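You operate a simulated robot arm through the tools that you are given. There is no shell and no other tool. Be economical: measure what you need, move in short steps, check, and stop when the job is done.

Carry out the task below with a simulated robot arm. There is one attempt and no reset: what you move stays moved.

TASK
Give the tube in the ring press its white ring.
Fine: leave the dial at that colour and the tray pulled out with the tube in it; no ring on the other tubes.

It is judged by the outcome, as a careful person would: the job done as asked, and still so three seconds after it is handed in. It fails if anything else is knocked over, pushed out of place, dropped, spilled or broken.

THE ROBOT
A 6-joint arm with a two-finger parallel gripper, fixed in place. Base frame: the origin is at the foot of the arm, x ahead of it, y to its left, z up; the work surface is at about z = 0.766. Lengths are in m, angles in degrees, forces in N, time in s.
With the tool pointing down near the work surface it reaches from about 0.26 to 0.68 m from the base axis. Its first joint turns from -66.0 to 66.0 degrees. Payload 2.9 kg.
Tool frame: the origin (TCP) lies between the finger pads and is the grasp point; the fingertips stand 0.03 m ahead of it; z points along the fingers, y is the line along which they close. The gripper opens to 0.11 m. The fingers are 0.02 m wide and 0.01 m thick; the gripper's body (0.048 by 0.112 m) begins 0.055 m behind the TCP.
Orientation is that of the tool frame in the base frame, as a unit quaternion [w, x, y, z]. With the fingers straight down and closing along the base's y, the tool's x points along the base's -x, its y along +y and its z along -z.

THE INTERFACE
- The arm moves only by the tool nudge_tool. Its arguments are lists of equal length, an entry for each row: "linear": the shift along the base's x, y, z in m, a list of three; "rot": the turn, a rotation vector about the base's x, y, z in degrees, a list of three; "hand": the gripper command, from -1 (fully open) to 1 (shut), values between in proportion. In form: {"linear": [[tx, ty, tz], ...], "rot": [[ax, ay, az], ...], "hand": [hand, ...]}. A call has 1 to 10 rows; each row shifts and turns the commanded pose from where the row before left it. A row lasts 0.2 s, in which the tool goes at most 0.05 m and 8.6 degrees; a call with a longer step from one row to the next is refused whole, and so is a gripper value outside its range. A pose out of reach is approached as far as the arm can. The call stops where the force on the tool passes 70 N (or 10 N more than at its start, if that is more) or the arm is blocked; 0.2 s more then pass. The fingers move at their own pace (about 0.108 m/s each) and stop on an object; they squeeze with about 29 N. The grip force told is the motor's: it shows also when the fingers shut on nothing. Time passes only in rows, and 0.2 s behind the last, so rows that do not move let the fingers close. It gives the time, the measured TCP pose, the force on the tool (base axes), the opening and the grip force at its end, in the units of the frame above (readings bear some noise).
- Cameras (640 x 400 px; columns grow to the right, rows downward): "scene" is fixed at [0.0632, 0.4195, 1.4008]; the picture's right is [-0.88, -0.47, 0.00], its down [-0.19, 0.36, -0.91] and it looks along [0.43, -0.80, -0.41] (base axes); focal length 311 px, centre (320, 200). "wrist" rides on the gripper at [-0.036, 0, -0.057] in the tool frame; the picture's right is [0.00, -1.00, 0.00], its down [0.97, 0.00, -0.24] and it looks along [0.24, 0.00, 0.97] (tool axes); focal length 218 px, centre (320, 200).
- get_image(camera): a new picture of that camera. No time passes.
- pixel_to_xyz(camera, pixels): for up to 12 pixels [column, row] of the newest picture of that camera ("zoom" is the newest enlarged one), the place [x, y, z] in the base frame of the surface seen there, good to about 0.002 m. No time passes.
- zoom(camera, box): a new picture of the part [left, top, right, bottom] of that camera's present view, enlarged. No time passes.
- finish_job(): hands the job in; it is judged then, once.

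Work in short steps. Measure before you move; look again where a grasp or a placing could have gone wrong, and mend it. You have 80 turns and 46 pictures in all, the two below and enlarged ones among them. Open the gripper and draw the arm clear of the work before you hand the job in, unless the task says otherwise; then end with one line.

The tools are called after ">>>" by a JSON object that holds its "api" and its "payload". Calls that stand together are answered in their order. nudge_tool: Moves the arm, as the interface text tells. Its arguments: {"type":"object","properties":{"linear":{"type":"array","items":{"type":"array","items":{"type":"number"}}},"rot":{"type":"array","items":{"type":"array","items":{"type":"number"}}},"hand":{"type":"array","items":{"type":"number"}}},"required":["linear","rot","hand"]} The other tools are called the same way: get_image (camera) takes a picture; pixel_to_xyz (camera, pixels) gives the place of the surface under pixels of a picture; zoom (camera, box) takes an enlarged picture of a part of a camera's view; finish_job () hands the job in.

At the start:

```text
t: 0.0
tool_pos: [0.3991, -0.061, 1.1459]
tool_rot: [0.0, 0.0, 1.0, 0.001]
ft_force: [-0.1, -1.0, -0.7]
grip_width: 0.1099
grasp_force: 0.0
```

scene: 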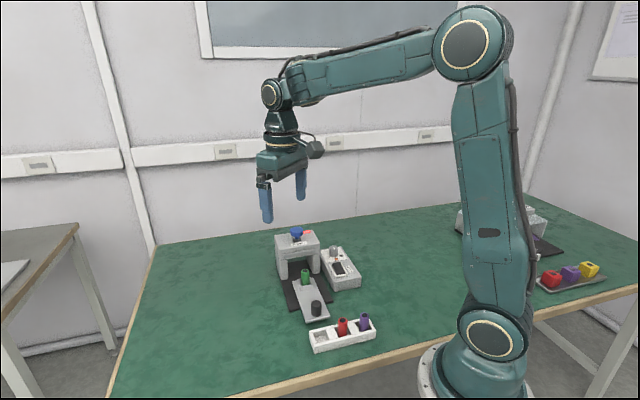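
wrist: 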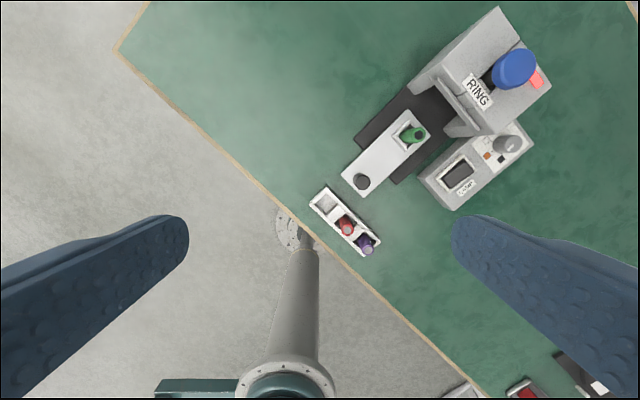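

I'll look closely at the press, the dial box and the tube rack first.

>>> {"api": "zoom", "payload": {"camera": "scene", "box": [260, 215, 390, 360]}}

>>> {"api": "zoom", "payload": {"camera": "wrist", "box": [300, 0, 580, 260]}}

```text
2.76 times, centred on (325, 288) of scene
```

zoom: 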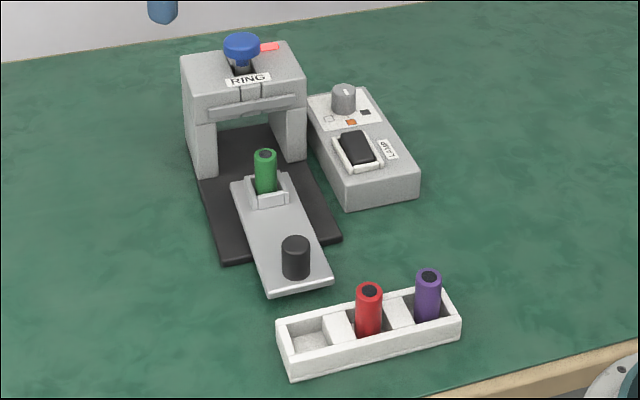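

```text
1.54 times, centred on (440, 130) of wrist
```

zoom: 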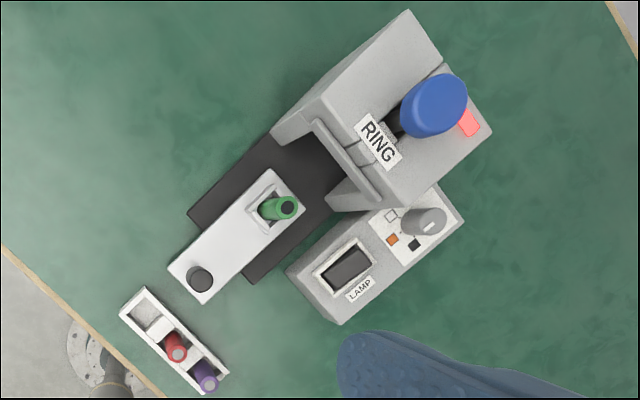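

Next I zoom in on the dial and its marks, and on the press itself.

>>> {"api": "zoom", "payload": {"camera": "wrist", "box": [460, 110, 540, 180]}}

>>> {"api": "pixel_to_xyz", "payload": {"camera": "zoom", "pixels": [[320, 200]]}}

>>> {"api": "zoom", "payload": {"camera": "scene", "box": [270, 220, 366, 280]}}

>>> {"api": "pixel_to_xyz", "payload": {"camera": "scene", "pixels": [[334, 247], [296, 231], [317, 303], [305, 270], [308, 233], [329, 317], [300, 310], [276, 236], [300, 246], [320, 238]]}}

>>> {"api": "pixel_to_xyz", "payload": {"camera": "wrist", "pixels": [[508, 144], [514, 68], [362, 181], [418, 134], [345, 174], [367, 196], [392, 115], [428, 143], [424, 91], [537, 76], [490, 155], [501, 159]]}}

```text
5.71 times, centred on (500, 145) of wrist
```

zoom: 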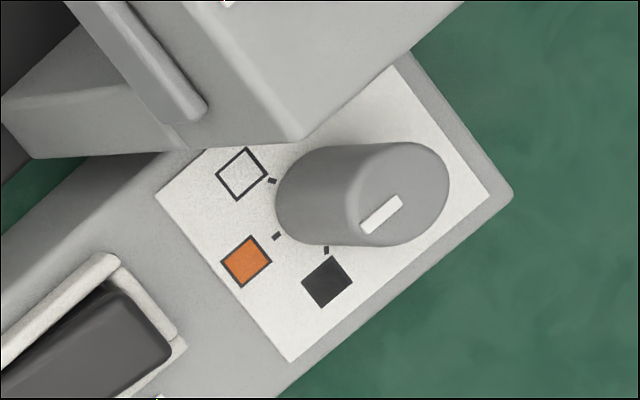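

```text
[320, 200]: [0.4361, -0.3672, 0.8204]
```

```text
6.67 times, centred on (318, 250) of scene
```

zoom: 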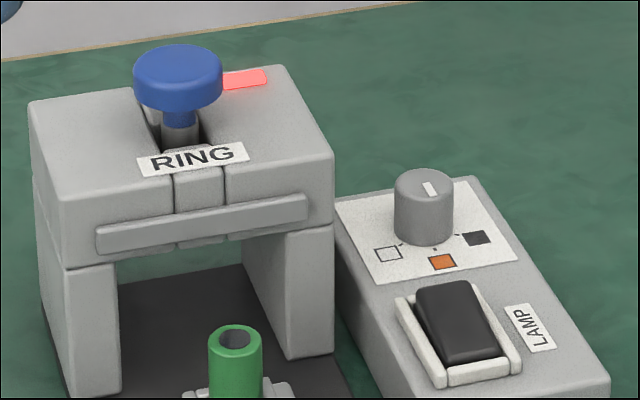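

```text
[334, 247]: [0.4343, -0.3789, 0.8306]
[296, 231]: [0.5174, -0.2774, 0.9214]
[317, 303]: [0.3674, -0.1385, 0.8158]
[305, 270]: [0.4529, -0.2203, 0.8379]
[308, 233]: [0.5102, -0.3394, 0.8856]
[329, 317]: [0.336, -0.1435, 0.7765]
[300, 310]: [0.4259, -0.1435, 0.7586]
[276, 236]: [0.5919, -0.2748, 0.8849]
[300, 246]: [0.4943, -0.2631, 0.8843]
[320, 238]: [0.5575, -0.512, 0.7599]
```

```text
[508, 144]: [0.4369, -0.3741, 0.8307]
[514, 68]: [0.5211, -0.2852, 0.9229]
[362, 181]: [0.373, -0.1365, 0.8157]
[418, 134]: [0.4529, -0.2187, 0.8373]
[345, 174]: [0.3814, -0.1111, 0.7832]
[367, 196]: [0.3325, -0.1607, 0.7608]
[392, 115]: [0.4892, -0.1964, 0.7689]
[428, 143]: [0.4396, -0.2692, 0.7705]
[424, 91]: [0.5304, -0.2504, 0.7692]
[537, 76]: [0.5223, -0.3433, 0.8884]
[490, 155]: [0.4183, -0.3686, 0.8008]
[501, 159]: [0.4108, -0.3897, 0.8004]
```

The dial points at orange, the middle of three marks, and white is one step clockwise seen from above. I move over the dial box with the tool turned 45° to measure it closely.

>>> {"api": "nudge_tool", "payload": {"linear": [[0.005, -0.045, -0.01], [0.005, -0.045, -0.01], [0.005, -0.045, -0.01], [0.005, -0.045, -0.01], [0.005, -0.045, -0.01], [0.005, -0.045, -0.01], [0, -0.03, -0.01], [0, 0, 0]], "rot": [[0, 0, 7.5], [0, 0, 7.5], [0, 0, 7.5], [0, 0, 7.5], [0, 0, 7.5], [0, 0, 7.5], [0, 0, 0], [0, 0, 0]], "hand": [-1, -1, -1, -1, -1, -1, -1, -1]}}

>>> {"api": "get_image", "payload": {"camera": "wrist"}}

```text
t: 1.8
tool_pos: [0.4302, -0.3607, 1.075]
tool_rot: [0.0, -0.383, 0.924, 0.0]
ft_force: [-0.1, 0.0, -0.1]
grip_width: 0.1101
grasp_force: 0.1
```

```text
39 pictures are left
```

wrist: 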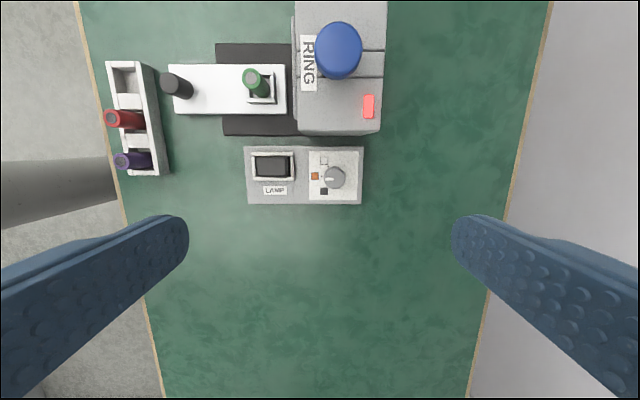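

The dial is now seen well at (333,177). I enlarge it and measure the ticks, the knob and the press edge.

>>> {"api": "zoom", "payload": {"camera": "wrist", "box": [290, 130, 378, 210]}}

>>> {"api": "pixel_to_xyz", "payload": {"camera": "wrist", "pixels": [[300, 133], [379, 130], [380, 60], [336, 177], [306, 150], [363, 150], [361, 203], [246, 203], [338, 45], [165, 90], [178, 85], [258, 78]]}}

```text
5.00 times, centred on (334, 170) of wrist
```

zoom: 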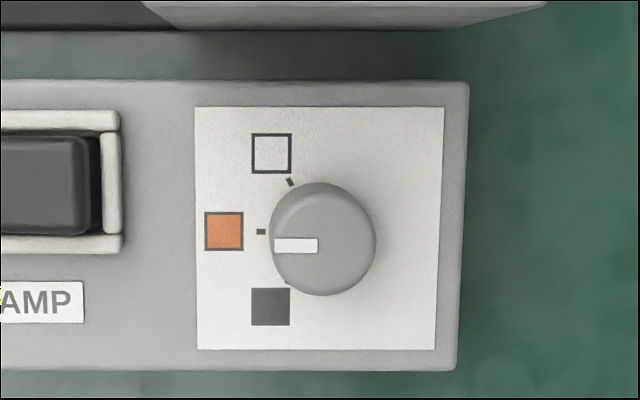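

```text
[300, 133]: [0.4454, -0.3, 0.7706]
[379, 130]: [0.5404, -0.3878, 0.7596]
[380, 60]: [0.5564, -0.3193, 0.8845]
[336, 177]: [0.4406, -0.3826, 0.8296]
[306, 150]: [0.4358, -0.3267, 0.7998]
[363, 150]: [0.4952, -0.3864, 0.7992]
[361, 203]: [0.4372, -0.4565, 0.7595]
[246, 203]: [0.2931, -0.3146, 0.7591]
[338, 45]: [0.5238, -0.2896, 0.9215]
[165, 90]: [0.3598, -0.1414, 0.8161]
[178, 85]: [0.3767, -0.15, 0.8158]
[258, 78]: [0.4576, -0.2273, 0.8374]
```

>>> {"api": "pixel_to_xyz", "payload": {"camera": "zoom", "pixels": [[291, 183], [261, 232], [272, 153], [224, 231], [271, 307], [280, 246], [317, 246], [322, 188], [373, 242], [322, 290], [270, 240], [325, 241]]}}

>>> {"api": "pixel_to_xyz", "payload": {"camera": "wrist", "pixels": [[305, 118], [375, 118], [340, 118], [300, 80], [378, 20], [360, 110], [338, 26], [316, 45], [361, 50], [338, 65], [365, 105], [320, 125]]}}

```text
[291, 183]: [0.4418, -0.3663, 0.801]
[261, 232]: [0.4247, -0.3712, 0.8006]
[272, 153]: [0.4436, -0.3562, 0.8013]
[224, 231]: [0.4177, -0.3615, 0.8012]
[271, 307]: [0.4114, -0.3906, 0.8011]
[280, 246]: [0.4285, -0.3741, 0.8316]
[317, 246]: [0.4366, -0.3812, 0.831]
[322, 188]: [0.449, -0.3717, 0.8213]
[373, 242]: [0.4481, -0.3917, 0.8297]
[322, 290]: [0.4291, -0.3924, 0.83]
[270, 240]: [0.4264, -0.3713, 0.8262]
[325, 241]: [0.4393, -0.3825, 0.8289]
```

```text
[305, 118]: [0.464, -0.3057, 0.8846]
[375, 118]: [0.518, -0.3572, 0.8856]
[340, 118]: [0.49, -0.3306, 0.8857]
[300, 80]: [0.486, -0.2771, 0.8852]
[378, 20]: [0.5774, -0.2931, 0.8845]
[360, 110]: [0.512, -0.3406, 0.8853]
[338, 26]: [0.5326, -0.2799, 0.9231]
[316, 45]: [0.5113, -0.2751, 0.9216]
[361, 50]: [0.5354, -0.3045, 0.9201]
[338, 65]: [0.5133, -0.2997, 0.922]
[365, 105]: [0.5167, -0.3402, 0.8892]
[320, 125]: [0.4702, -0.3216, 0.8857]
```

Knob centre is about (0.437,-0.383), cap at 0.830, and white sits 60° clockwise of orange. I pre-turn the tool by +30°, close the fingers to about 5 cm, and descend above the knob.

>>> {"api": "nudge_tool", "payload": {"linear": [[0.007, -0.022, 0], [0, 0, -0.03], [0, 0, -0.04], [0, 0, -0.04], [0, 0, -0.04], [0, 0, -0.015], [0, 0, 0]], "rot": [[0, 0, 7.5], [0, 0, 7.5], [0, 0, 7.5], [0, 0, 7.5], [0, 0, 0], [0, 0, 0], [0, 0, 0]], "hand": [0.05, 0.05, 0.05, 0.05, 0.05, 0.05, 0.05]}}

>>> {"api": "get_image", "payload": {"camera": "wrist"}}

```text
t: 3.4
tool_pos: [0.4372, -0.3832, 0.9102]
tool_rot: [0.0, -0.609, 0.794, 0.0]
ft_force: [0.5, -0.6, -0.6]
grip_width: 0.0523
grasp_force: 0.1
```

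```text
37 pictures are left
```

wrist: 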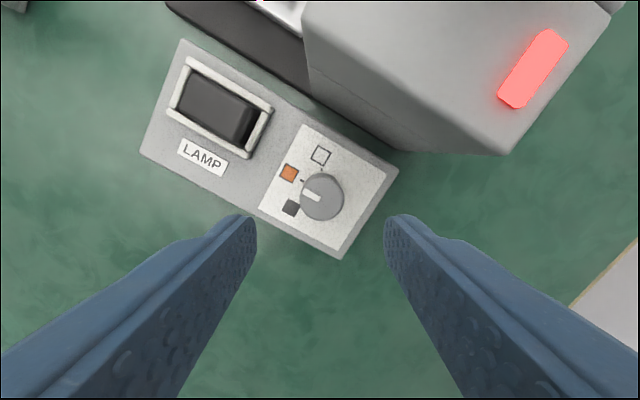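

The knob at (321,196) lies centred between the fingers. I descend to 0.836 and close on it.

>>> {"api": "nudge_tool", "payload": {"linear": [[0, 0, -0.03], [0, 0, -0.03], [0, 0, -0.014], [0, 0, 0], [0, 0, 0], [0, 0, 0]], "rot": [[0, 0, 0], [0, 0, 0], [0, 0, 0], [0, 0, 0], [0, 0, 0], [0, 0, 0]], "hand": [0.05, 0.05, 0.05, 0.6, 1, 1]}}

>>> {"api": "get_image", "payload": {"camera": "wrist"}}

```text
t: 4.8
tool_pos: [0.4384, -0.3838, 0.8367]
tool_rot: [0.0, -0.609, 0.793, -0.001]
ft_force: [14.3, -7.2, -7.5]
grip_width: 0.0295
grasp_force: 45.1
```

```text
36 pictures are left
```

wrist: 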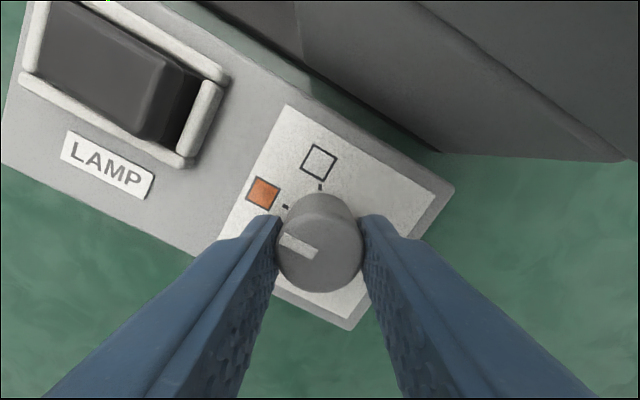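

The fingers hold the knob, which is off the commanded centre by about 1.5 mm. I correct that and turn 60° clockwise.

>>> {"api": "nudge_tool", "payload": {"linear": [[0.0015, -0.0008, 0], [0, 0, 0], [0, 0, 0], [0, 0, 0], [0, 0, 0], [0, 0, 0], [0, 0, 0], [0, 0, 0], [0, 0, 0], [0, 0, 0]], "rot": [[0, 0, 0], [0, 0, -7.5], [0, 0, -7.5], [0, 0, -7.5], [0, 0, -7.5], [0, 0, -7.5], [0, 0, -7.5], [0, 0, -7.5], [0, 0, -7.5], [0, 0, 0]], "hand": [1, 1, 1, 1, 1, 1, 1, 1, 1, 1]}}

>>> {"api": "get_image", "payload": {"camera": "wrist"}}

```text
t: 7.0
tool_pos: [0.4368, -0.3823, 0.8355]
tool_rot: [-0.001, -0.129, 0.992, 0.002]
ft_force: [-14.1, 19.2, 13.9]
grip_width: 0.0297
grasp_force: 45.0
```

```text
35 pictures are left
```

wrist: 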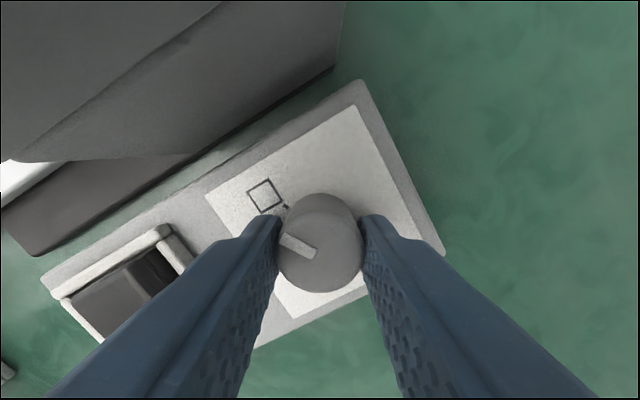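

The pointer has turned with the fingers and now aims at the white tick. I open to about 5 cm, rise, and check.

>>> {"api": "nudge_tool", "payload": {"linear": [[-0.001, 0.001, 0], [0, 0, 0], [0, 0, 0.03], [0, 0, 0.04], [0, 0, 0.05], [0, 0, 0.05], [0, 0, 0]], "rot": [[0, 0, 0], [0, 0, 0], [0, 0, 0], [0, 0, 0], [0, 0, 0], [0, 0, 0], [0, 0, 0]], "hand": [0.05, 0.05, 0.05, 0.05, 0.05, 0.05, 0.05]}}

>>> {"api": "zoom", "payload": {"camera": "wrist", "box": [240, 110, 400, 210]}}

>>> {"api": "zoom", "payload": {"camera": "scene", "box": [260, 215, 390, 360]}}

```text
t: 8.6
tool_pos: [0.4361, -0.3828, 1.0067]
tool_rot: [0.0, -0.13, 0.991, 0.0]
ft_force: [-0.3, -0.1, 0.5]
grip_width: 0.0524
grasp_force: 0.0
```

```text
4.00 times, centred on (320, 160) of wrist
```

zoom: 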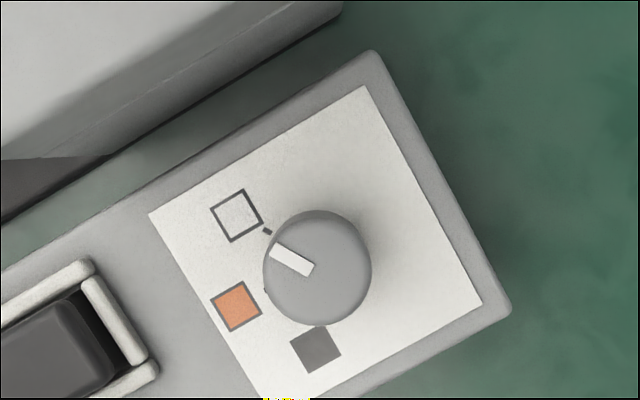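

```text
2.76 times, centred on (325, 288) of scene
```

zoom: 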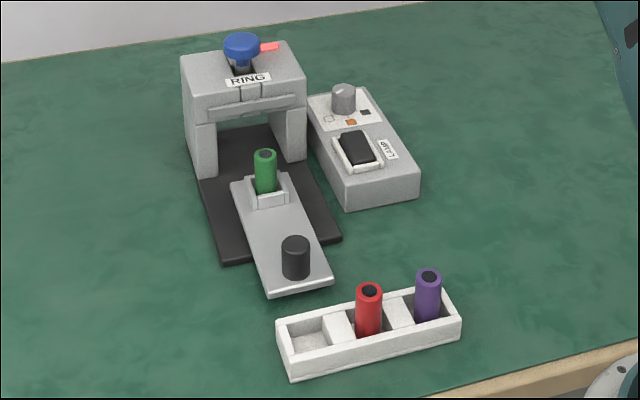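

The pointer now aims at the white mark (the red lamp's still on, and the tray is out). I go over the tray knob next, with the fingers closing across the tray.

>>> {"api": "nudge_tool", "payload": {"linear": [[-0.01, 0.04, 0], [-0.01, 0.04, 0], [-0.01, 0.04, 0], [-0.01, 0.04, 0], [-0.01, 0.04, 0], [-0.01, 0.03, 0], [-0.008, 0.01, -0.03], [0, 0, -0.03], [0, 0, 0]], "rot": [[0, 0, -7.5], [0, 0, -7.5], [0, 0, -7.5], [0, 0, -7.5], [0, 0, -7.5], [0, 0, -7.5], [0, 0, -7.5], [0, 0, -7.5], [0, 0, 0]], "hand": [0.05, 0.05, 0.05, 0.05, 0.05, 0.05, 0.05, 0.05, 0.05]}}

>>> {"api": "get_image", "payload": {"camera": "wrist"}}

```text
t: 10.6
tool_pos: [0.3672, -0.1415, 0.9457]
tool_rot: [-0.001, 0.383, 0.924, 0.0]
ft_force: [-0.3, -0.3, -0.2]
grip_width: 0.0524
grasp_force: 0.1
```

```text
32 pictures are left
```

wrist: 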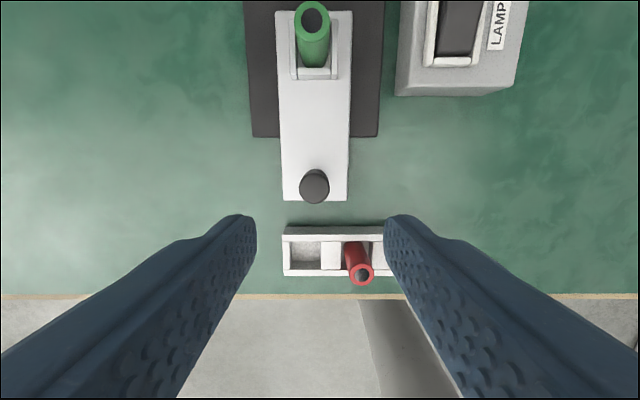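

>>> {"api": "pixel_to_xyz", "payload": {"camera": "wrist", "pixels": [[314, 188], [301, 188], [327, 188], [314, 200], [314, 175], [314, 140], [284, 228], [360, 272], [314, 22], [300, 76], [280, 180], [349, 180]]}}

```text
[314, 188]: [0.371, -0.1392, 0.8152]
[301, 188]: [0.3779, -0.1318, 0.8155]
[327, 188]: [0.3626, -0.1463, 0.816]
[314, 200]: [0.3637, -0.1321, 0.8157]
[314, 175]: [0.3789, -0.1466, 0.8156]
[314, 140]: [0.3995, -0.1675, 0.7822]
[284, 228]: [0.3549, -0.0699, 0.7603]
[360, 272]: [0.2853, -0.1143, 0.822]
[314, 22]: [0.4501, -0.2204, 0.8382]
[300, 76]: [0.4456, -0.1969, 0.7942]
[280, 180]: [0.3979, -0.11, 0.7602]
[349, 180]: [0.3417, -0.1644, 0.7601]
```

Tray knob centre is (0.3705,-0.139), 21 mm across, top 0.8155, with the tray surface at 0.782. I descend to 0.82 and grip it.

>>> {"api": "nudge_tool", "payload": {"linear": [[0.0033, 0.0025, -0.03], [0, 0, -0.04], [0, 0, -0.04], [0, 0, -0.0157], [0, 0, 0], [0, 0, 0], [0, 0, 0]], "rot": [[0, 0, 0], [0, 0, 0], [0, 0, 0], [0, 0, 0], [0, 0, 0], [0, 0, 0], [0, 0, 0]], "hand": [0.05, 0.05, 0.05, 0.05, 0.6, 1, 1]}}

```text
t: 12.2
tool_pos: [0.3734, -0.1397, 0.8193]
tool_rot: [0.0, 0.382, 0.924, 0.001]
ft_force: [11.1, 11.9, -12.4]
grip_width: 0.0275
grasp_force: 45.3
```

>>> {"api": "get_image", "payload": {"camera": "wrist"}}

```text
31 pictures are left
```

wrist: 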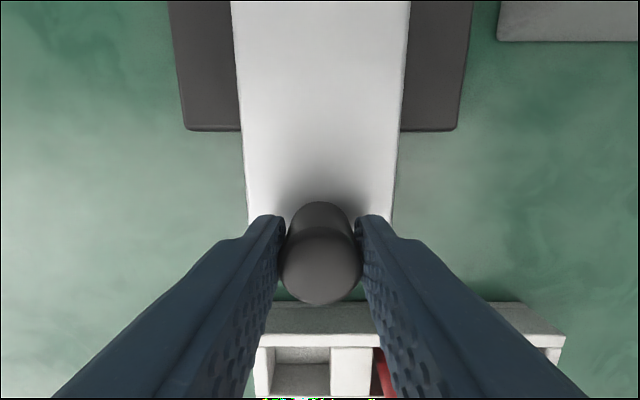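

The knob is gripped well. I slide the tray inward along (0.707,-0.707).

>>> {"api": "nudge_tool", "payload": {"linear": [[0.002, 0.001, 0], [0.0065, -0.0065, 0], [0.0065, -0.0065, 0], [0.0065, -0.0065, 0], [0.0065, -0.0065, 0], [0.0065, -0.0065, 0], [0.0065, -0.0065, 0], [0.0065, -0.0065, 0], [0, 0, 0]], "rot": [[0, 0, 0], [0, 0, 0], [0, 0, 0], [0, 0, 0], [0, 0, 0], [0, 0, 0], [0, 0, 0], [0, 0, 0], [0, 0, 0]], "hand": [1, 1, 1, 1, 1, 1, 1, 1, 1]}}

>>> {"api": "get_image", "payload": {"camera": "scene"}}

```text
t: 14.2
tool_pos: [0.4195, -0.1847, 0.8214]
tool_rot: [0.0, 0.383, 0.924, -0.001]
ft_force: [-11.3, -11.2, -8.9]
grip_width: 0.0273
grasp_force: 45.8
```

```text
30 pictures are left
```

scene: 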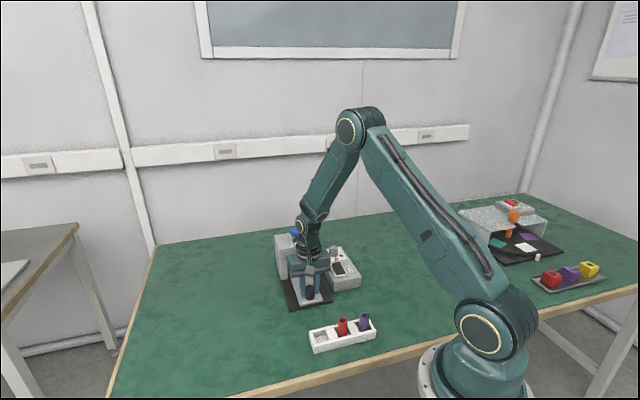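

The tray slid in with the tube still standing. I continue inward in small steps, looking for the stop.

>>> {"api": "nudge_tool", "payload": {"linear": [[0.0045, -0.0055, 0], [0.005, -0.005, 0], [0.005, -0.005, 0], [0.003, -0.003, 0], [0.003, -0.003, 0], [0, 0, 0]], "rot": [[0, 0, 0], [0, 0, 0], [0, 0, 0], [0, 0, 0], [0, 0, 0], [0, 0, 0]], "hand": [1, 1, 1, 1, 1, 1]}}

>>> {"api": "zoom", "payload": {"camera": "scene", "box": [260, 205, 390, 320]}}

```text
t: 15.6
tool_pos: [0.438, -0.2067, 0.8209]
tool_rot: [0.0, 0.383, 0.924, 0.001]
ft_force: [-8.4, -9.7, -9.8]
grip_width: 0.0277
grasp_force: 44.7
```

```text
3.48 times, centred on (325, 262) of scene
```

zoom: 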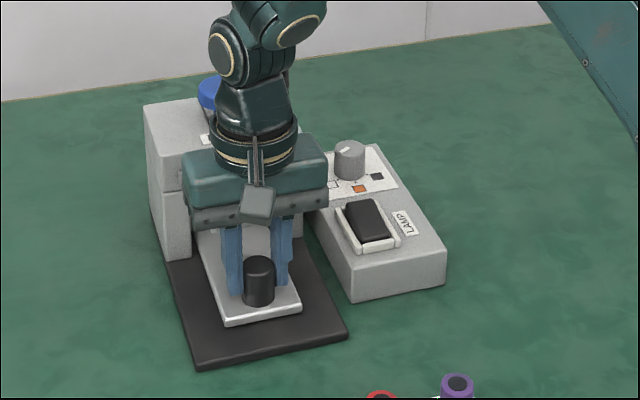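

No end stop is felt yet after about 94 mm. I push on in 3 mm steps.

>>> {"api": "nudge_tool", "payload": {"linear": [[0.002, -0.002, 0], [0.002, -0.002, 0], [0.002, -0.002, 0], [0.002, -0.002, 0], [0, 0, 0]], "rot": [[0, 0, 0], [0, 0, 0], [0, 0, 0], [0, 0, 0], [0, 0, 0]], "hand": [1, 1, 1, 1, 1]}}

```text
t: 16.8
tool_pos: [0.4434, -0.211, 0.8204]
tool_rot: [-0.008, 0.381, 0.924, 0.002]
ft_force: [-32.5, 17.3, 16.9]
grip_width: 0.0275
grasp_force: 44.9
```

The end stop is reached: about 35 N of push-back, 0.1 m of travel. I ease off, open, rise and look.

>>> {"api": "nudge_tool", "payload": {"linear": [[-0.002, 0.002, 0], [0, 0, 0], [0, 0, 0], [0, 0, 0.04], [0, 0, 0.04], [0, 0, 0.05], [-0.02, 0.02, 0.05], [0, 0, 0]], "rot": [[0, 0, 0], [0, 0, 0], [0, 0, 0], [0, 0, 0], [0, 0, 0], [0, 0, 0], [0, 0, 0], [0, 0, 0]], "hand": [1, 0.05, 0.05, 0.05, 0.05, 0.05, 0.05, 0.05]}}

>>> {"api": "get_image", "payload": {"camera": "wrist"}}

>>> {"api": "zoom", "payload": {"camera": "scene", "box": [260, 205, 390, 320]}}

```text
refused: row 7 steps farther than a row can; nothing moved
```

```text
28 pictures are left
```

wrist: 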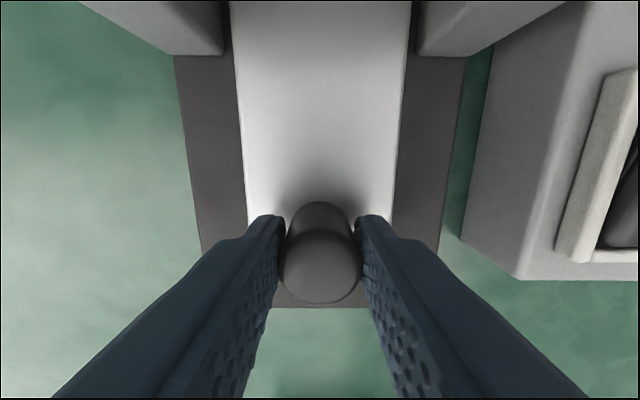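

```text
3.48 times, centred on (325, 262) of scene
```

zoom: 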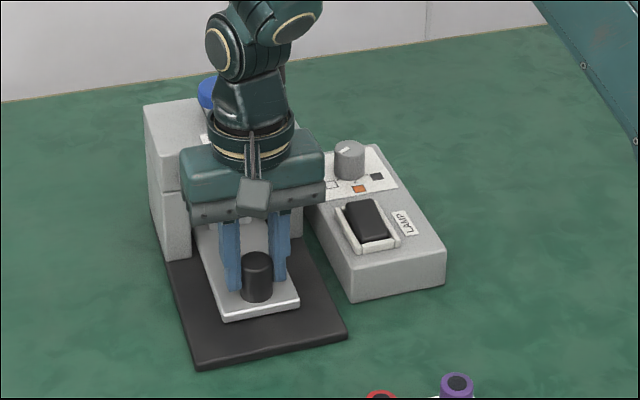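

That call was refused for an oversized step, so I repeat it with smaller ones.

>>> {"api": "nudge_tool", "payload": {"linear": [[-0.002, 0.002, 0], [0, 0, 0], [0, 0, 0], [0, 0, 0.04], [0, 0, 0.04], [0, 0, 0.045], [-0.015, 0.015, 0.04], [0, 0, 0]], "rot": [[0, 0, 0], [0, 0, 0], [0, 0, 0], [0, 0, 0], [0, 0, 0], [0, 0, 0], [0, 0, 0], [0, 0, 0]], "hand": [1, 0.05, 0.05, 0.05, 0.05, 0.05, 0.05, 0.05]}}

>>> {"api": "get_image", "payload": {"camera": "wrist"}}

>>> {"api": "zoom", "payload": {"camera": "scene", "box": [260, 205, 390, 320]}}

```text
t: 18.6
tool_pos: [0.4316, -0.1959, 0.9864]
tool_rot: [-0.001, 0.383, 0.924, 0.001]
ft_force: [-0.4, 0.2, 0.2]
grip_width: 0.0524
grasp_force: 0.0
```

```text
26 pictures are left
```

wrist: 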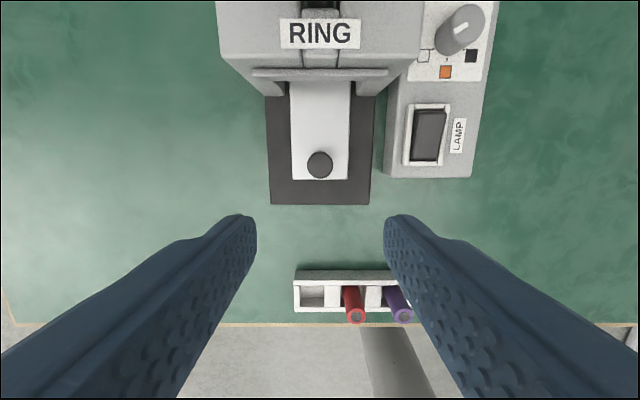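

```text
3.48 times, centred on (325, 262) of scene
```

zoom: 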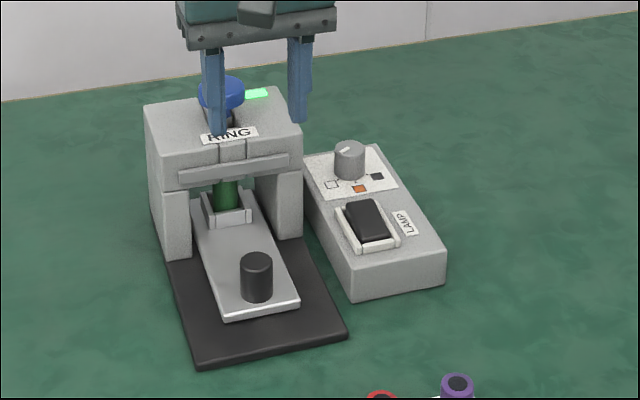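

The press light has turned green, so the tray is seated. I go over the blue head to see how it's actuated (there is a slot under it).

>>> {"api": "nudge_tool", "payload": {"linear": [[0.015, -0.015, 0.035], [0.02, -0.02, 0.03], [0.02, -0.02, 0.01], [0, 0, 0]], "rot": [[0, 0, 0], [0, 0, 0], [0, 0, 0], [0, 0, 0]], "hand": [1, 1, 1, 1]}}

>>> {"api": "zoom", "payload": {"camera": "wrist", "box": [220, 20, 420, 200]}}

>>> {"api": "pixel_to_xyz", "payload": {"camera": "zoom", "pixels": [[320, 200], [320, 150], [320, 100], [320, 250], [250, 150], [390, 150]]}}

>>> {"api": "zoom", "payload": {"camera": "scene", "box": [270, 220, 322, 260]}}

```text
t: 19.6
tool_pos: [0.4864, -0.2527, 1.0625]
tool_rot: [0.001, 0.383, 0.924, 0.0]
ft_force: [0.0, -0.3, 0.1]
grip_width: 0.0
grasp_force: 29.3
```

```text
2.22 times, centred on (320, 110) of wrist
```

zoom: 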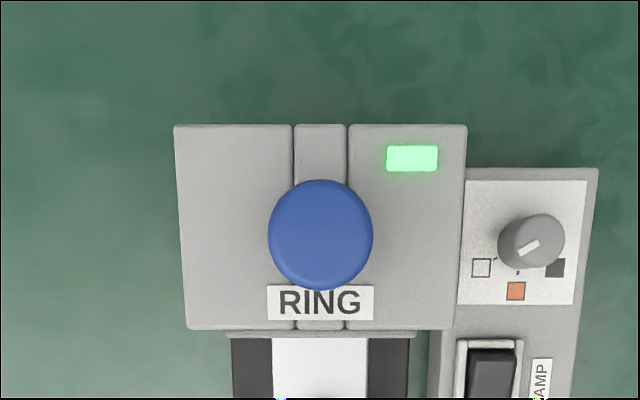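

```text
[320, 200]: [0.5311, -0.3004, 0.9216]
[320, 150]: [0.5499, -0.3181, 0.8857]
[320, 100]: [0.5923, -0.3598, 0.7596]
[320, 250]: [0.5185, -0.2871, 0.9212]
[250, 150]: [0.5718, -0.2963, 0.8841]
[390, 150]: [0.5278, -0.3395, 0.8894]
```

```text
10.00 times, centred on (296, 240) of scene
```

zoom: 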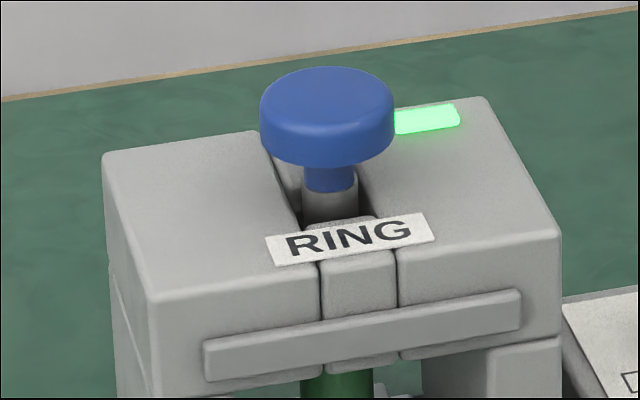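

It is a push-down plunger with head centre about (0.5225,-0.2915) and top 0.9215. I bring the shut fingertips just above it.

>>> {"api": "nudge_tool", "payload": {"linear": [[0.02, -0.02, 0], [0.0161, -0.0188, -0.03], [0, 0, -0.04], [0, 0, -0.025], [0, 0, 0]], "rot": [[0, 0, 0], [0, 0, 0], [0, 0, 0], [0, 0, 0], [0, 0, 0]], "hand": [1, 1, 1, 1, 1]}}

>>> {"api": "zoom", "payload": {"camera": "scene", "box": [260, 195, 390, 280]}}

>>> {"api": "get_image", "payload": {"camera": "wrist"}}

```text
t: 20.8
tool_pos: [0.5221, -0.2909, 0.9657]
tool_rot: [0.0, 0.382, 0.924, 0.0]
ft_force: [0.5, 0.7, -0.6]
grip_width: 0.0
grasp_force: 29.0
```

```text
4.71 times, centred on (325, 238) of scene
```

zoom: 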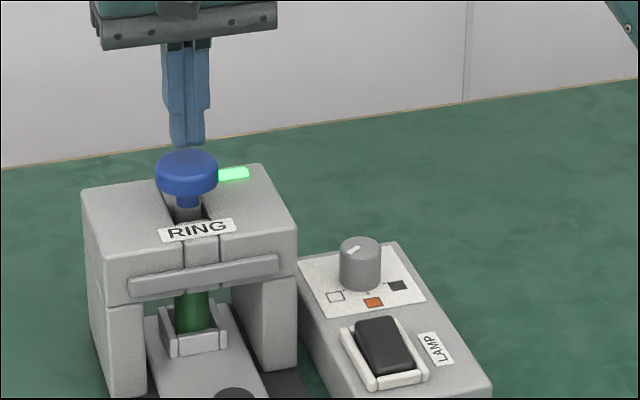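

```text
21 pictures are left
```

wrist: 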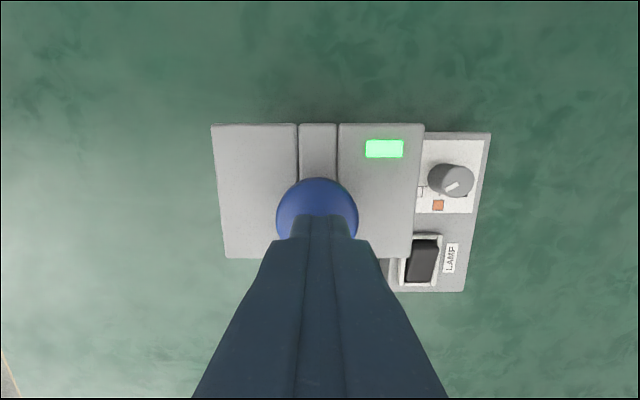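

The tips are centred over the plunger with about 1.4 cm of gap. I press down slowly.

>>> {"api": "nudge_tool", "payload": {"linear": [[0, 0, -0.012], [0, 0, -0.003], [0, 0, -0.003], [0, 0, -0.003], [0, 0, -0.003], [0, 0, -0.003], [0, 0, -0.003]], "rot": [[0, 0, 0], [0, 0, 0], [0, 0, 0], [0, 0, 0], [0, 0, 0], [0, 0, 0], [0, 0, 0]], "hand": [1, 1, 1, 1, 1, 1, 1]}}

>>> {"api": "zoom", "payload": {"camera": "scene", "box": [260, 195, 390, 280]}}

```text
t: 22.4
tool_pos: [0.5231, -0.2908, 0.9371]
tool_rot: [0.001, 0.382, 0.924, 0.0]
ft_force: [-0.9, 3.7, 17.2]
grip_width: 0.0
grasp_force: 28.7
```

```text
4.71 times, centred on (325, 238) of scene
```

zoom: 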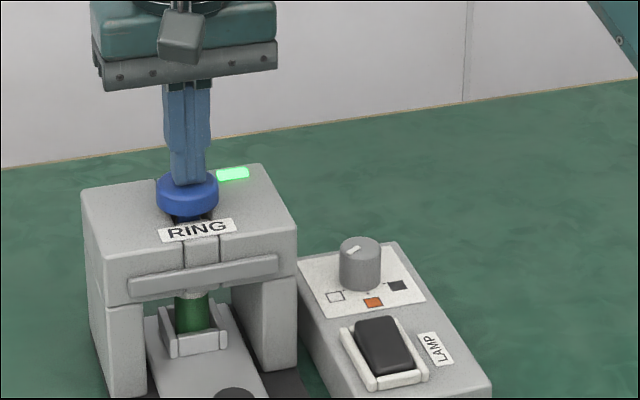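

The plunger is down about 15 mm and something pale shows above the tube. I keep pressing to the stop.

>>> {"api": "nudge_tool", "payload": {"linear": [[0, 0, -0.003], [0, 0, -0.003], [0, 0, -0.003], [0, 0, -0.003], [0, 0, 0]], "rot": [[0, 0, 0], [0, 0, 0], [0, 0, 0], [0, 0, 0], [0, 0, 0]], "hand": [1, 1, 1, 1, 1]}}

>>> {"api": "zoom", "payload": {"camera": "scene", "box": [260, 195, 390, 280]}}

```text
t: 23.2
tool_pos: [0.5241, -0.2909, 0.9371]
tool_rot: [0.006, 0.382, 0.924, 0.0]
ft_force: [-7.1, 3.4, 13.1]
grip_width: 0.0
grasp_force: 28.6
stopped in row 4: the force on the tool passed its limit (the readings are from after the stop); the commanded pose is now the measured one
```

```text
4.71 times, centred on (325, 238) of scene
```

zoom: 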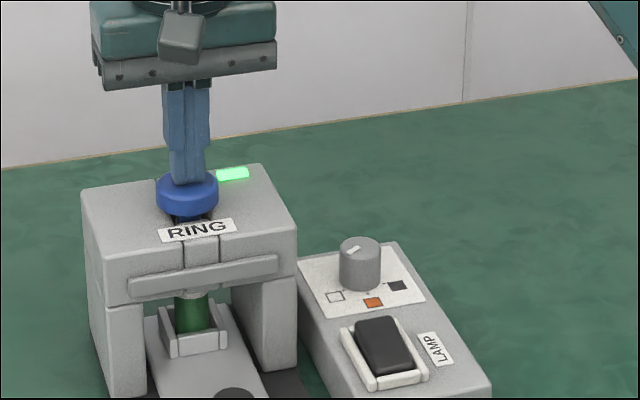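

The plunger hit its stop and the force passed 70 N. I lift straight off and check the press and light.

>>> {"api": "nudge_tool", "payload": {"linear": [[0, 0, 0.02], [0, 0, 0.03], [0, 0, 0.04], [-0.02, 0.02, 0.02], [0, 0, 0]], "rot": [[0, 0, 0], [0, 0, 0], [0, 0, 0], [0, 0, 0], [0, 0, 0]], "hand": [1, 1, 1, 1, 1]}}

>>> {"api": "zoom", "payload": {"camera": "scene", "box": [265, 215, 375, 290]}}

```text
t: 24.4
tool_pos: [0.5031, -0.2713, 1.0458]
tool_rot: [0.005, 0.381, 0.924, -0.001]
ft_force: [0.5, -0.4, -0.4]
grip_width: 0.0
grasp_force: 29.0
```

```text
5.33 times, centred on (320, 252) of scene
```

zoom: 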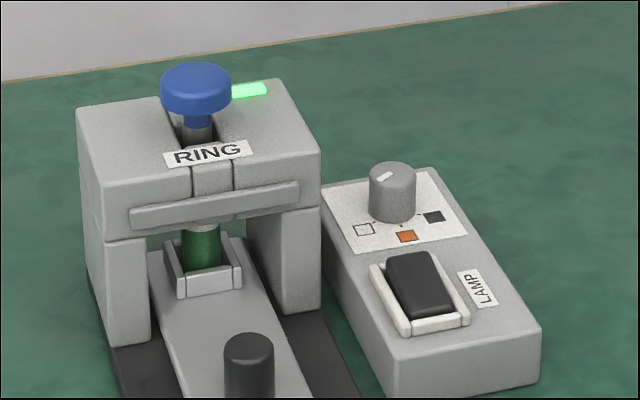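

A pale ring now shows at the tube's top under the press. I go back over the tray knob with the fingers part open.

>>> {"api": "nudge_tool", "payload": {"linear": [[-0.03, 0.03, 0], [-0.0301, 0.0303, 0], [0, 0, -0.04], [0, 0, -0.045], [0, 0, 0]], "rot": [[0, 0, 0], [0, 0, 0], [0, 0, 0], [0, 0, 0], [0, 0, 0]], "hand": [1, 0.05, 0.05, 0.05, 0.05]}}

>>> {"api": "get_image", "payload": {"camera": "wrist"}}

>>> {"api": "pixel_to_xyz", "payload": {"camera": "wrist", "pixels": [[320, 185], [320, 175], [320, 195]]}}

```text
t: 25.6
tool_pos: [0.4426, -0.2119, 0.9601]
tool_rot: [0.004, 0.382, 0.924, 0.0]
ft_force: [0.3, 0.2, 0.0]
grip_width: 0.0525
grasp_force: 0.2
```

```text
17 pictures are left
```

wrist: 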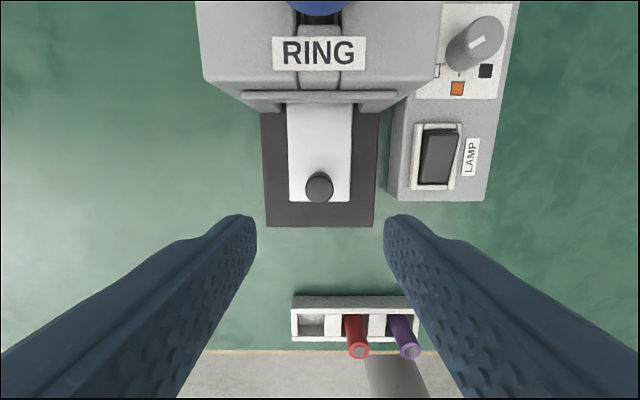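

```text
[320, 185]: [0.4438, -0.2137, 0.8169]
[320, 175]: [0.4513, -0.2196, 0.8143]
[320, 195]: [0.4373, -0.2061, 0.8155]
```

The knob at (319,187) is centred. I descend and grip.

>>> {"api": "nudge_tool", "payload": {"linear": [[0.0008, 0, -0.04], [0, 0, -0.045], [0, 0, -0.035], [0, 0, -0.02], [0, 0, 0], [0, 0, 0], [0, 0, 0]], "rot": [[0, 0, 0], [0, 0, 0], [0, 0, 0], [0, 0, 0], [0, 0, 0], [0, 0, 0], [0, 0, 0]], "hand": [0.05, 0.05, 0.05, 0.05, 0.6, 1, 1]}}

```text
t: 27.2
tool_pos: [0.4445, -0.2113, 0.8218]
tool_rot: [0.004, 0.381, 0.924, 0.0]
ft_force: [6.7, 8.0, -8.5]
grip_width: 0.0276
grasp_force: 45.4
```

Gripped. I pull the tray back out along (-0.707, 0.707).

>>> {"api": "nudge_tool", "payload": {"linear": [[-0.005, 0.006, 0], [-0.0075, 0.0075, 0], [-0.0075, 0.0075, 0], [-0.0075, 0.0075, 0], [-0.0075, 0.0075, 0], [-0.0075, 0.0075, 0], [-0.0075, 0.0075, 0], [-0.0075, 0.0075, 0], [-0.0075, 0.0075, 0], [0, 0, 0]], "rot": [[0, 0, 0], [0, 0, 0], [0, 0, 0], [0, 0, 0], [0, 0, 0], [0, 0, 0], [0, 0, 0], [0, 0, 0], [0, 0, 0], [0, 0, 0]], "hand": [1, 1, 1, 1, 1, 1, 1, 1, 1, 1]}}

>>> {"api": "zoom", "payload": {"camera": "scene", "box": [260, 215, 390, 360]}}

```text
t: 29.4
tool_pos: [0.3785, -0.144, 0.8196]
tool_rot: [0.004, 0.382, 0.924, -0.001]
ft_force: [-3.2, -4.9, -5.5]
grip_width: 0.0274
grasp_force: 45.1
```

```text
2.76 times, centred on (325, 288) of scene
```

zoom: 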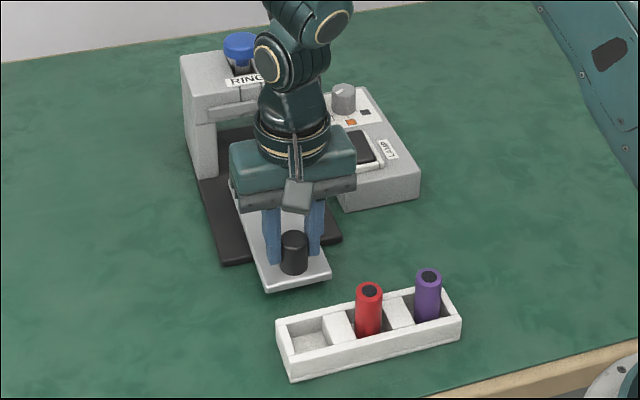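

About 6 mm remain to the tray's starting place, so I finish that pull. Then I ease, open and rise.

>>> {"api": "nudge_tool", "payload": {"linear": [[-0.0025, 0.0025, 0], [-0.002, 0.002, 0], [0, 0, 0], [0, 0, 0], [0, 0, 0], [0, 0, 0.04], [0, 0, 0.045], [0, 0, 0.045], [0, 0, 0.045], [0, 0, 0]], "rot": [[0, 0, 0], [0, 0, 0], [0, 0, 0], [0, 0, 0], [0, 0, 0], [0, 0, 0], [0, 0, 0], [0, 0, 0], [0, 0, 0], [0, 0, 0]], "hand": [1, 1, 1, 0.05, 0.05, 0.05, 0.05, 0.05, 0.05, 0.05]}}

>>> {"api": "get_image", "payload": {"camera": "wrist"}}

>>> {"api": "zoom", "payload": {"camera": "scene", "box": [260, 215, 390, 360]}}

```text
t: 31.6
tool_pos: [0.3752, -0.1402, 0.9957]
tool_rot: [0.004, 0.382, 0.924, -0.001]
ft_force: [0.9, -0.8, -0.3]
grip_width: 0.0523
grasp_force: 0.1
```

```text
15 pictures are left
```

wrist: 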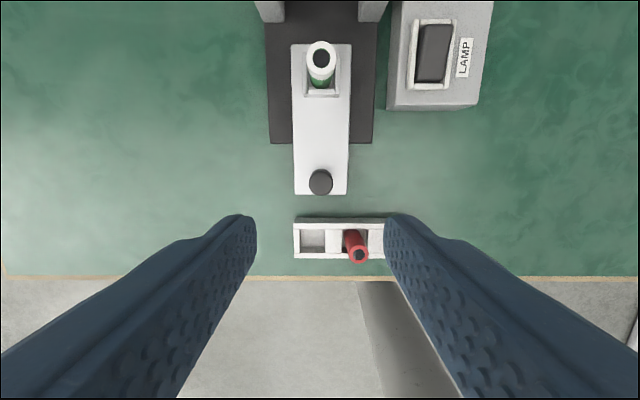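

```text
2.76 times, centred on (325, 288) of scene
```

zoom: 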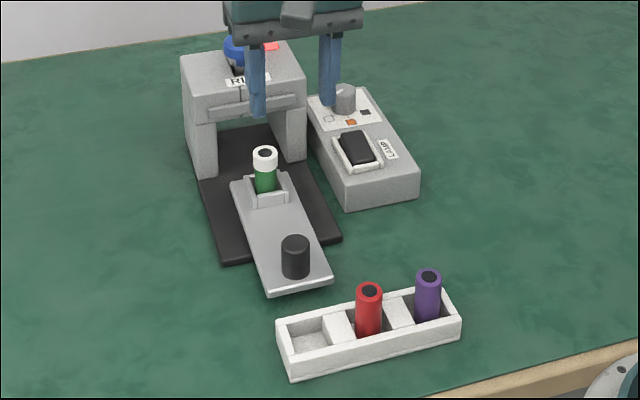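

The green tube carries its white ring, the tray is out, the dial is at white and the other tubes are untouched. I draw the arm up and clear.

>>> {"api": "nudge_tool", "payload": {"linear": [[0, 0, 0.04], [0, 0.02, 0.04], [0, 0.02, 0.04], [0, 0.02, 0.03], [0, 0, 0]], "rot": [[0, 0, 0], [0, 0, 0], [0, 0, 0], [0, 0, 0], [0, 0, 0]], "hand": [-1, -1, -1, -1, -1]}}

>>> {"api": "zoom", "payload": {"camera": "scene", "box": [260, 215, 390, 360]}}

```text
t: 32.8
tool_pos: [0.3739, -0.0812, 1.1458]
tool_rot: [0.005, 0.383, 0.924, -0.001]
ft_force: [-0.1, -0.7, -0.2]
grip_width: 0.11
grasp_force: 0.0
```

```text
2.76 times, centred on (325, 288) of scene
```

zoom: 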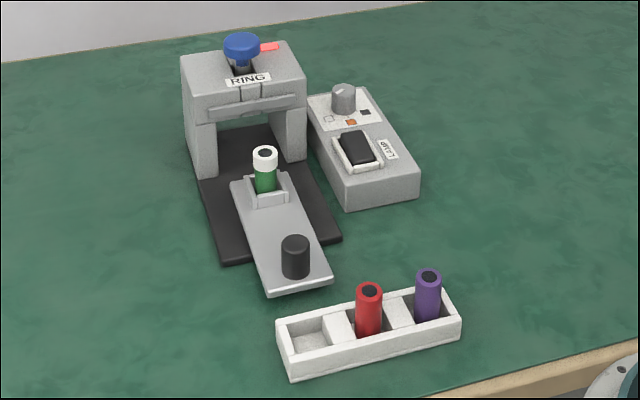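

Everything is in its place and the arm is clear, so I hand the job in.

>>> {"api": "finish_job", "payload": {}}

```text
The job is handed in.
```

The green tube in the ring press has its white ring; the dial is left at white, the tray is pulled out with the tube in it, and the red and purple tubes have no ring.
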